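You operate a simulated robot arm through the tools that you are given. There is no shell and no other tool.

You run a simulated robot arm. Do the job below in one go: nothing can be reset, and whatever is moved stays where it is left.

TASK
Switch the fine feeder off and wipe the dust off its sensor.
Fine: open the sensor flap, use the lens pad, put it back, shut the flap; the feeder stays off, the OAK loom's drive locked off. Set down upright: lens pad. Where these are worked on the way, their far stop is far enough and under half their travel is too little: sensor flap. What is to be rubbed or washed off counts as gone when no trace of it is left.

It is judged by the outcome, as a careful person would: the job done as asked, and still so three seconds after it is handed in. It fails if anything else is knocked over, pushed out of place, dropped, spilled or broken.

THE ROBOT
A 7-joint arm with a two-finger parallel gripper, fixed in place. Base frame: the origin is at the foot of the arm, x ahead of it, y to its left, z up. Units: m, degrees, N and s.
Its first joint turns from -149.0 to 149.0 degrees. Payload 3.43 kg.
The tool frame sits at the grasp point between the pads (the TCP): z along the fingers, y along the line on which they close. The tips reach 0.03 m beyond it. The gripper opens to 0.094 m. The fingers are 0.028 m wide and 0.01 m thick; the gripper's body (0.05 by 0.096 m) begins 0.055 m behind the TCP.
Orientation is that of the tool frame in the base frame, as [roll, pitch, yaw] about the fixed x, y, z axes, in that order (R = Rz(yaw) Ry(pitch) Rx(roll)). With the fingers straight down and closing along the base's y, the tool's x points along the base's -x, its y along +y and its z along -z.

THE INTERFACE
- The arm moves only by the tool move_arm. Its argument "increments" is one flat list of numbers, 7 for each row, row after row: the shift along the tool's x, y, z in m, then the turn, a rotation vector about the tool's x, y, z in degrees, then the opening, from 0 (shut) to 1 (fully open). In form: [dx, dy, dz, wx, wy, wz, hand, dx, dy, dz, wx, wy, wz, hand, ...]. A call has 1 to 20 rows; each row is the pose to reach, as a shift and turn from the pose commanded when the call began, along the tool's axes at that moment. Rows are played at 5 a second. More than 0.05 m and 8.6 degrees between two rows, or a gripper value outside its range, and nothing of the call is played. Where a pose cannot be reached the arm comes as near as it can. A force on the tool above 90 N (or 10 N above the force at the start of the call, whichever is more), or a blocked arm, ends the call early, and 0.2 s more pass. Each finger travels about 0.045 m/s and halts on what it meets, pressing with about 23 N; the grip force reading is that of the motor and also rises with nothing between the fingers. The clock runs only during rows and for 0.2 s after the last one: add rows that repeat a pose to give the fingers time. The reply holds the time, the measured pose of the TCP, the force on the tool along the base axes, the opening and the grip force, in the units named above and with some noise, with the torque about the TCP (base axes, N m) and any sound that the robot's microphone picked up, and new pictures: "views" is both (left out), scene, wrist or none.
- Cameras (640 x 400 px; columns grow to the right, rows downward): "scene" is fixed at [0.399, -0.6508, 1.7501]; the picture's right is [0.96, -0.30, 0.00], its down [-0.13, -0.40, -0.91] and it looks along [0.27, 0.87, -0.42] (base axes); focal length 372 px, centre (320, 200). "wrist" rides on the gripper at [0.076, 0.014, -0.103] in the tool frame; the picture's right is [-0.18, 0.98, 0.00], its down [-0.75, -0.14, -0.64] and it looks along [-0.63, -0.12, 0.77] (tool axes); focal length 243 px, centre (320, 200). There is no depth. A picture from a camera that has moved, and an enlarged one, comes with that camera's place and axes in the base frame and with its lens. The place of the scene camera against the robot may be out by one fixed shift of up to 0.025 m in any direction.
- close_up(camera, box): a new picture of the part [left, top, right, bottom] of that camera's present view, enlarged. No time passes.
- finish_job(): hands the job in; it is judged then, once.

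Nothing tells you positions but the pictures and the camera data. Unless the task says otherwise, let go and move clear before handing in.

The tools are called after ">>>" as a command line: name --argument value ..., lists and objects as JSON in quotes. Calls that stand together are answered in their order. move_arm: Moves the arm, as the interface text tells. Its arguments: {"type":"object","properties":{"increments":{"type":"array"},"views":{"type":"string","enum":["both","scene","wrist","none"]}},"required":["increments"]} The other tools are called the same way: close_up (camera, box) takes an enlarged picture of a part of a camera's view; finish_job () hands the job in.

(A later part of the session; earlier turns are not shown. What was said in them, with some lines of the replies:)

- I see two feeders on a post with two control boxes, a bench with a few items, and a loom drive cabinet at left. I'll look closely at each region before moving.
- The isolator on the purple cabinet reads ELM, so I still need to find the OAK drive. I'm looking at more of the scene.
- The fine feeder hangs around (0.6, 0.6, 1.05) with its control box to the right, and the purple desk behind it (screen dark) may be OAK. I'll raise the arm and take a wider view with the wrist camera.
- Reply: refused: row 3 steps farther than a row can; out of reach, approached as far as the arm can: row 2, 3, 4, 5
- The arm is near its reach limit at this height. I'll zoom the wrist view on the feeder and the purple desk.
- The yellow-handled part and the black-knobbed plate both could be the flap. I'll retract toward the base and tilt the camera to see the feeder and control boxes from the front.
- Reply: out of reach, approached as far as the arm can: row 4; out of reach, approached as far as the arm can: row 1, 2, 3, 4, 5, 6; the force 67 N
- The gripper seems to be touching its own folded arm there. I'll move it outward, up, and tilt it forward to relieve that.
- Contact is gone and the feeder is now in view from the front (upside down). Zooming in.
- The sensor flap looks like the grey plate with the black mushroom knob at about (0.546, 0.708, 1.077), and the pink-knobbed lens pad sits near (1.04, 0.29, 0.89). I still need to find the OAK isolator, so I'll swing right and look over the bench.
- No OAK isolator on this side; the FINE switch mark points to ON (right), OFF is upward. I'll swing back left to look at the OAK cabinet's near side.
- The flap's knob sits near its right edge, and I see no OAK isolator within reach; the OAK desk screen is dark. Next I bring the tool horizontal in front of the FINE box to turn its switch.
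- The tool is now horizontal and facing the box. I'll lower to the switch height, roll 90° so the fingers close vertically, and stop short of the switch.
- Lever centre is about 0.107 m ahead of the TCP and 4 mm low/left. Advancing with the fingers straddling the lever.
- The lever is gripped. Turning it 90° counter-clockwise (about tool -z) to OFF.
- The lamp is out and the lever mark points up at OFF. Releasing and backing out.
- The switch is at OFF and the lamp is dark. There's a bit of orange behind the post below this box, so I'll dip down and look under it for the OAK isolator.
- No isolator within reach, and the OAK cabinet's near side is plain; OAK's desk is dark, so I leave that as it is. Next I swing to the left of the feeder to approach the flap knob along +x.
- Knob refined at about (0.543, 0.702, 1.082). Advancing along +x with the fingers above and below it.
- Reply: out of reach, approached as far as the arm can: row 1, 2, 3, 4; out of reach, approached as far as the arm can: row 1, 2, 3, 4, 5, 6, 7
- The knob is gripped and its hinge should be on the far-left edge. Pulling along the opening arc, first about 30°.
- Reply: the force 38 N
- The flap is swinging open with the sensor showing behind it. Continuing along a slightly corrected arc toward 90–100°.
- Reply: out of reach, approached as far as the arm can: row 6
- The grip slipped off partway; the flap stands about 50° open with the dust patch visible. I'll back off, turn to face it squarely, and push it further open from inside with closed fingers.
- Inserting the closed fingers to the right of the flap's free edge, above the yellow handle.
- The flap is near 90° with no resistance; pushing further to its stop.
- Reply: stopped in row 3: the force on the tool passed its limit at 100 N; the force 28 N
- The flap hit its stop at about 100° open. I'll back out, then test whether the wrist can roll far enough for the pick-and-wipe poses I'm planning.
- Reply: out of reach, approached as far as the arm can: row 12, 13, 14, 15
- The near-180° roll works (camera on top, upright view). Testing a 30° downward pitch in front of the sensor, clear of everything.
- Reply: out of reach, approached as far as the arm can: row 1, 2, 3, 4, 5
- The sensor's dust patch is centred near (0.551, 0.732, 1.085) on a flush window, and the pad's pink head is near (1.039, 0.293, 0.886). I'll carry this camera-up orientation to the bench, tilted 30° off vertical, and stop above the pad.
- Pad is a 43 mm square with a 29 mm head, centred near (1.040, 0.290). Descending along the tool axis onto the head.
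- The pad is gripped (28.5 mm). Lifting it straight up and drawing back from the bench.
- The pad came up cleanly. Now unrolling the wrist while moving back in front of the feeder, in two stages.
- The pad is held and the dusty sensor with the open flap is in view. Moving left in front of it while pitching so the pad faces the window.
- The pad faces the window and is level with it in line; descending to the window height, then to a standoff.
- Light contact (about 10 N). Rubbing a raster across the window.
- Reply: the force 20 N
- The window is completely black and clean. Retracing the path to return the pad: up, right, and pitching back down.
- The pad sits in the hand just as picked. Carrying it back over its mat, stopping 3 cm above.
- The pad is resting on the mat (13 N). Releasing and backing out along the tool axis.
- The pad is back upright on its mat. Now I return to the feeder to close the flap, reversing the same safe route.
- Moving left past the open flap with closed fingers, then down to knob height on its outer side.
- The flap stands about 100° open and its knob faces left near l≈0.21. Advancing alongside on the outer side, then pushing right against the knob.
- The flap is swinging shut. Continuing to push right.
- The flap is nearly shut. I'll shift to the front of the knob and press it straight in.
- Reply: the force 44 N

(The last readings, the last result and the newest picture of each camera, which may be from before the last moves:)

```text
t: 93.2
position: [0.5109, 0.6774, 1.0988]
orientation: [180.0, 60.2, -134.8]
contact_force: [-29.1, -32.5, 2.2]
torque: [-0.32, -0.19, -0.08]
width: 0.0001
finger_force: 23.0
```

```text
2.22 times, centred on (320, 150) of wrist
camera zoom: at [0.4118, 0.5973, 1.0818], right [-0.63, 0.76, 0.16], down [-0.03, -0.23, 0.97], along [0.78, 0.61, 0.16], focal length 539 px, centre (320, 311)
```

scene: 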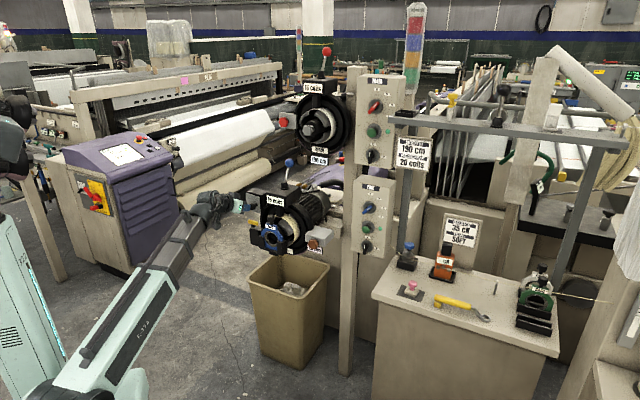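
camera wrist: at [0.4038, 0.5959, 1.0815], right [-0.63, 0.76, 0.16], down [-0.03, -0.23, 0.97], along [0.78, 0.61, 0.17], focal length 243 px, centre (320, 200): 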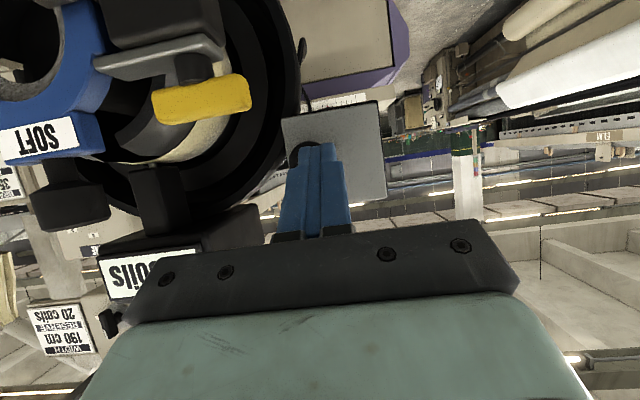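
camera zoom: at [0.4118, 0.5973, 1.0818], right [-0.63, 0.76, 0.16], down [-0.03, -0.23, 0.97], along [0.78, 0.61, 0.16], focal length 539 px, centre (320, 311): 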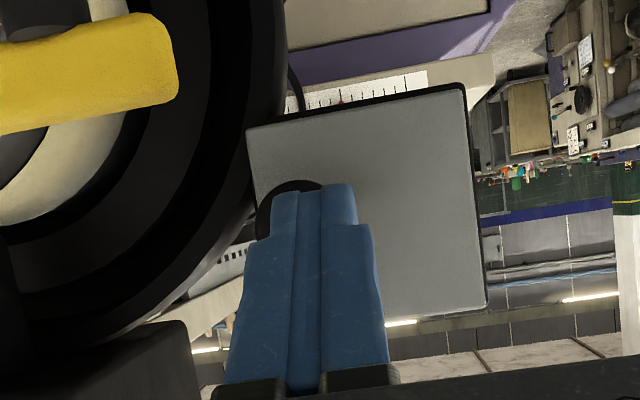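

The flap met its closed stop (about 43 N). Backing straight off and checking.

>>> move_arm --increments '[0.005, 0, -0.0087, 0, 0, 0, 0, 0.02, 0, -0.0346, 0, 0, 0, 0, 0.035, 0, -0.0606, 0, 0, 0, 0, 0.04, 0, -0.1, 0, 0, 0, 0, 0.035, 0, -0.13, 0, 0, 0, 0]' --views "both"

>>> close_up --camera "scene" --box '[230, 175, 290, 225]'

>>> close_up --camera "scene" --box '[240, 180, 335, 260]'

>>> close_up --camera "wrist" --box '[200, 60, 440, 240]'

```text
t: 94.5
position: [0.4222, 0.5866, 1.1341]
orientation: [180.0, 60.2, -135.0]
contact_force: [-0.1, 0.9, -0.1]
torque: [0.0, -0.02, -0.02]
width: 0.0
finger_force: 23.0
camera wrist: at [0.3228, 0.5069, 1.1175], right [-0.63, 0.76, 0.16], down [-0.03, -0.23, 0.97], along [0.78, 0.61, 0.17], focal length 243 px, centre (320, 200)
```

scene: 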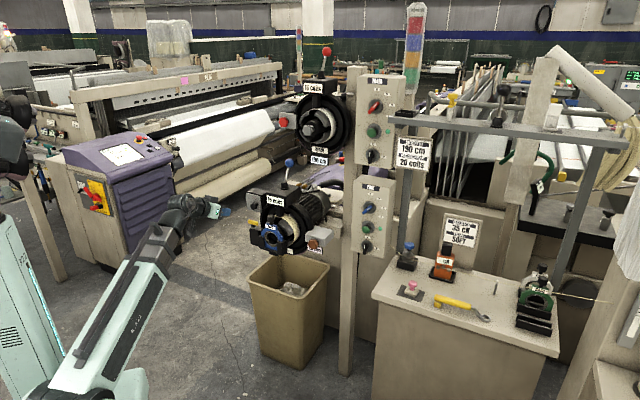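
wrist: 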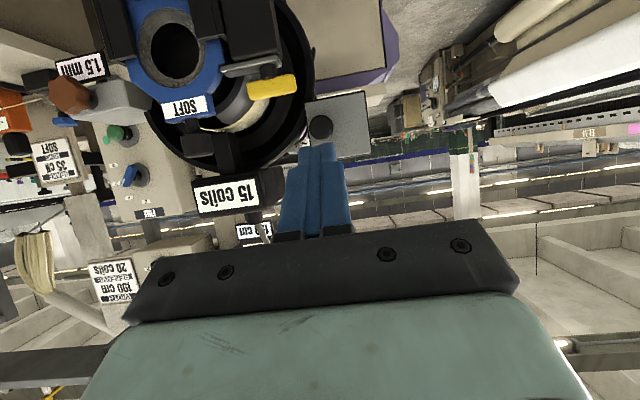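

```text
8.00 times, centred on (260, 200) of scene
camera zoom: at [0.399, -0.6508, 1.7501], right [0.96, -0.3, 0.0], down [-0.13, -0.4, -0.91], along [0.27, 0.87, -0.42], focal length 2975 px, centre (800, 200)
```

zoom: 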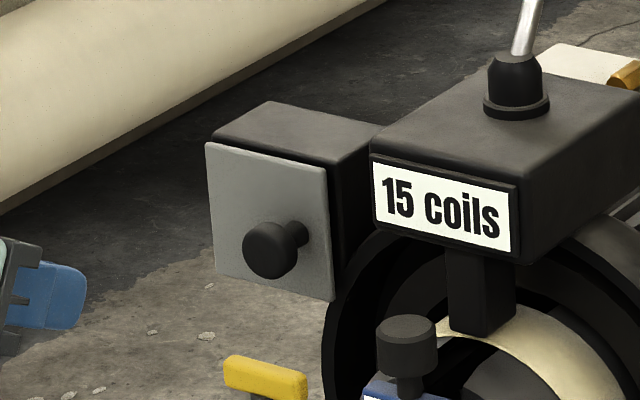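

```text
5.00 times, centred on (288, 220) of scene
camera zoom: at [0.399, -0.6508, 1.7501], right [0.96, -0.3, 0.0], down [-0.13, -0.4, -0.91], along [0.27, 0.87, -0.42], focal length 1860 px, centre (482, 100)
```

zoom: 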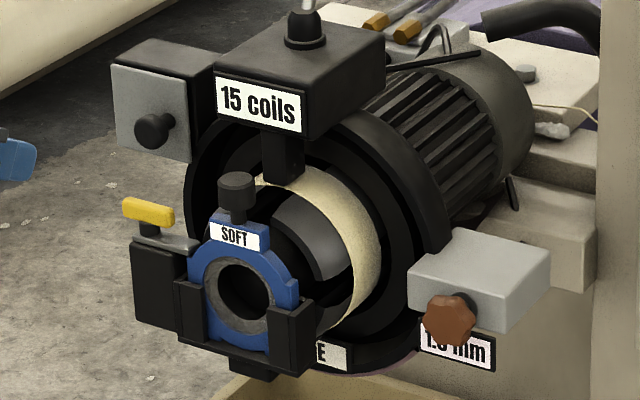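

```text
2.22 times, centred on (320, 150) of wrist
camera zoom: at [0.3228, 0.5069, 1.1175], right [-0.63, 0.76, 0.16], down [-0.03, -0.23, 0.97], along [0.78, 0.61, 0.17], focal length 539 px, centre (320, 311)
```

zoom: 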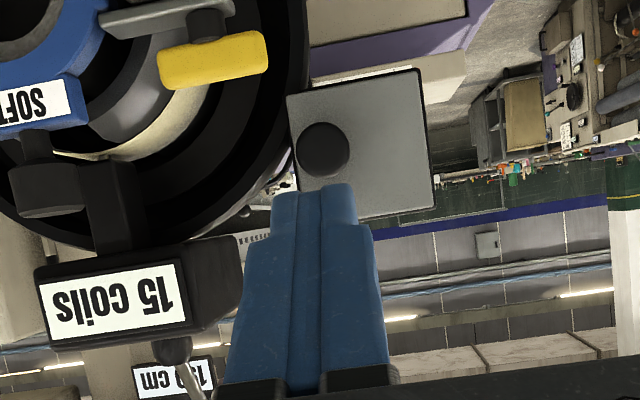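

The flap is shut exactly as it began, with the yellow lever and the rest undisturbed. Before handing in I'll move clear and take a look to the right for any OAK isolator I might have missed.

>>> move_arm --increments '[-0.0169, -0.0463, -0.0028, 6.49, 0, 3.75, 0.2, -0.0322, -0.0929, -0.0082, 12.98, 0, 7.5, 0.5, -0.0461, -0.1395, -0.0162, 19.47, 0, 11.25, 0.8, -0.0584, -0.1861, -0.0268, 25.96, 0, 15, 1, -0.0693, -0.2324, -0.04, 32.45, 0, 18.75, 1, -0.0786, -0.2781, -0.0558, 38.94, 0, 22.5, 1, -0.0865, -0.3232, -0.0741, 45.43, 0, 26.25, 1, -0.0929, -0.3675, -0.0949, 51.92, 0, 30, 1, -0.098, -0.4107, -0.1182, 58.41, 0, 33.75, 1, -0.1017, -0.4526, -0.1438, 64.9, 0, 37.5, 1, -0.0902, -0.4932, -0.1638, 71.39, 0, 41.25, 1, -0.0774, -0.5322, -0.1859, 77.88, 0, 45, 1]' --views "both"

>>> close_up --camera "scene" --box '[240, 150, 440, 310]'

```text
t: 97.0
position: [0.7126, 0.1279, 1.2916]
orientation: [179.6, 60.0, 134.6]
contact_force: [-0.4, 0.9, 0.0]
torque: [0.0, 0.01, -0.01]
width: 0.0941
finger_force: 0.0
camera wrist: at [0.633, 0.2272, 1.2752], right [0.76, 0.63, 0.16], down [-0.23, 0.02, 0.97], along [0.61, -0.78, 0.16], focal length 243 px, centre (320, 200)
```

scene: 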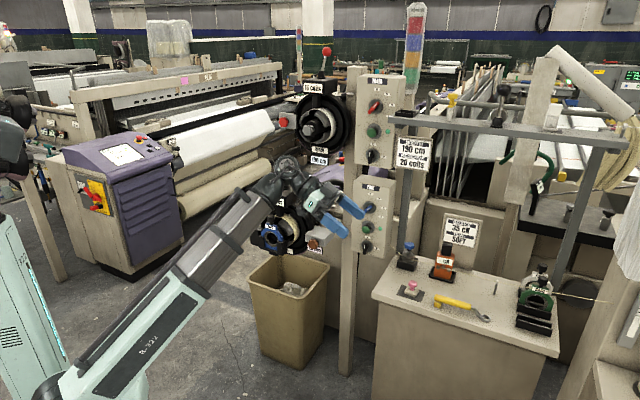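
wrist: 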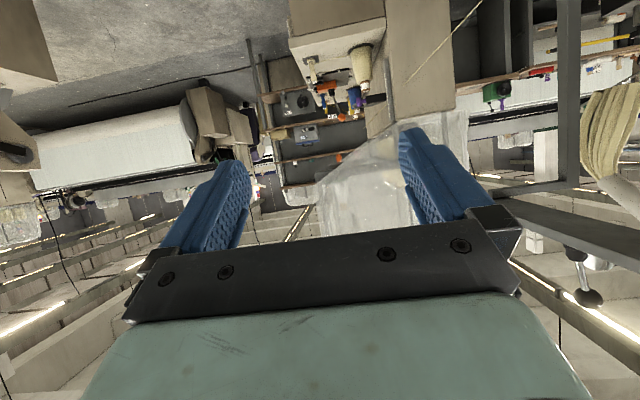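

```text
2.50 times, centred on (340, 230) of scene
camera zoom: at [0.399, -0.6508, 1.7501], right [0.96, -0.3, 0.0], down [-0.13, -0.4, -0.91], along [0.27, 0.87, -0.42], focal length 930 px, centre (270, 125)
```

zoom: 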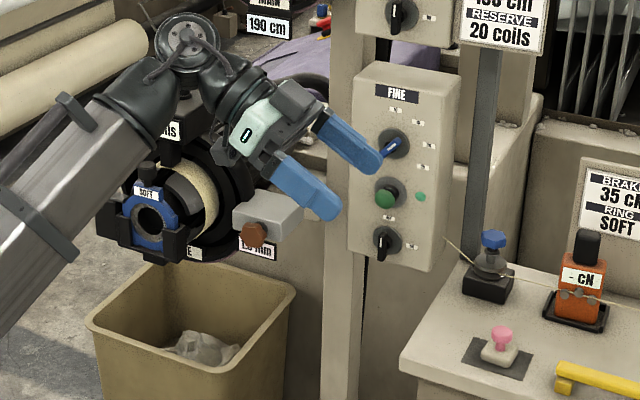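

>>> finish_job

```text
The job is handed in.
```

The fine feeder is switched off, its sensor window is wiped clean, and I've handed the job in. I never saw an OAK drive isolator, so I couldn't check that it is locked off.

- **Feeder:** I turned the FINE switch to OFF. Its lamp went out and stayed out in every later view.
- **Sensor:** I opened the flap to its stop and rubbed the lens pad across the whole window. No dust shows in close-ups from either camera.
- **Lens pad:** It is back upright on its mat, about 3 mm from where it started.
- **Flap:** I pressed it shut to its stop, and it looks the same as at the start.
- **OAK drive:** I looked over the near cabinet, the bench and the right-hand side and found no isolator in reach. I took the loom with the dark desk screen to be OAK, already off, and left it alone.

In the last pictures nothing else looked moved. The arm is clear, with the gripper open and empty.
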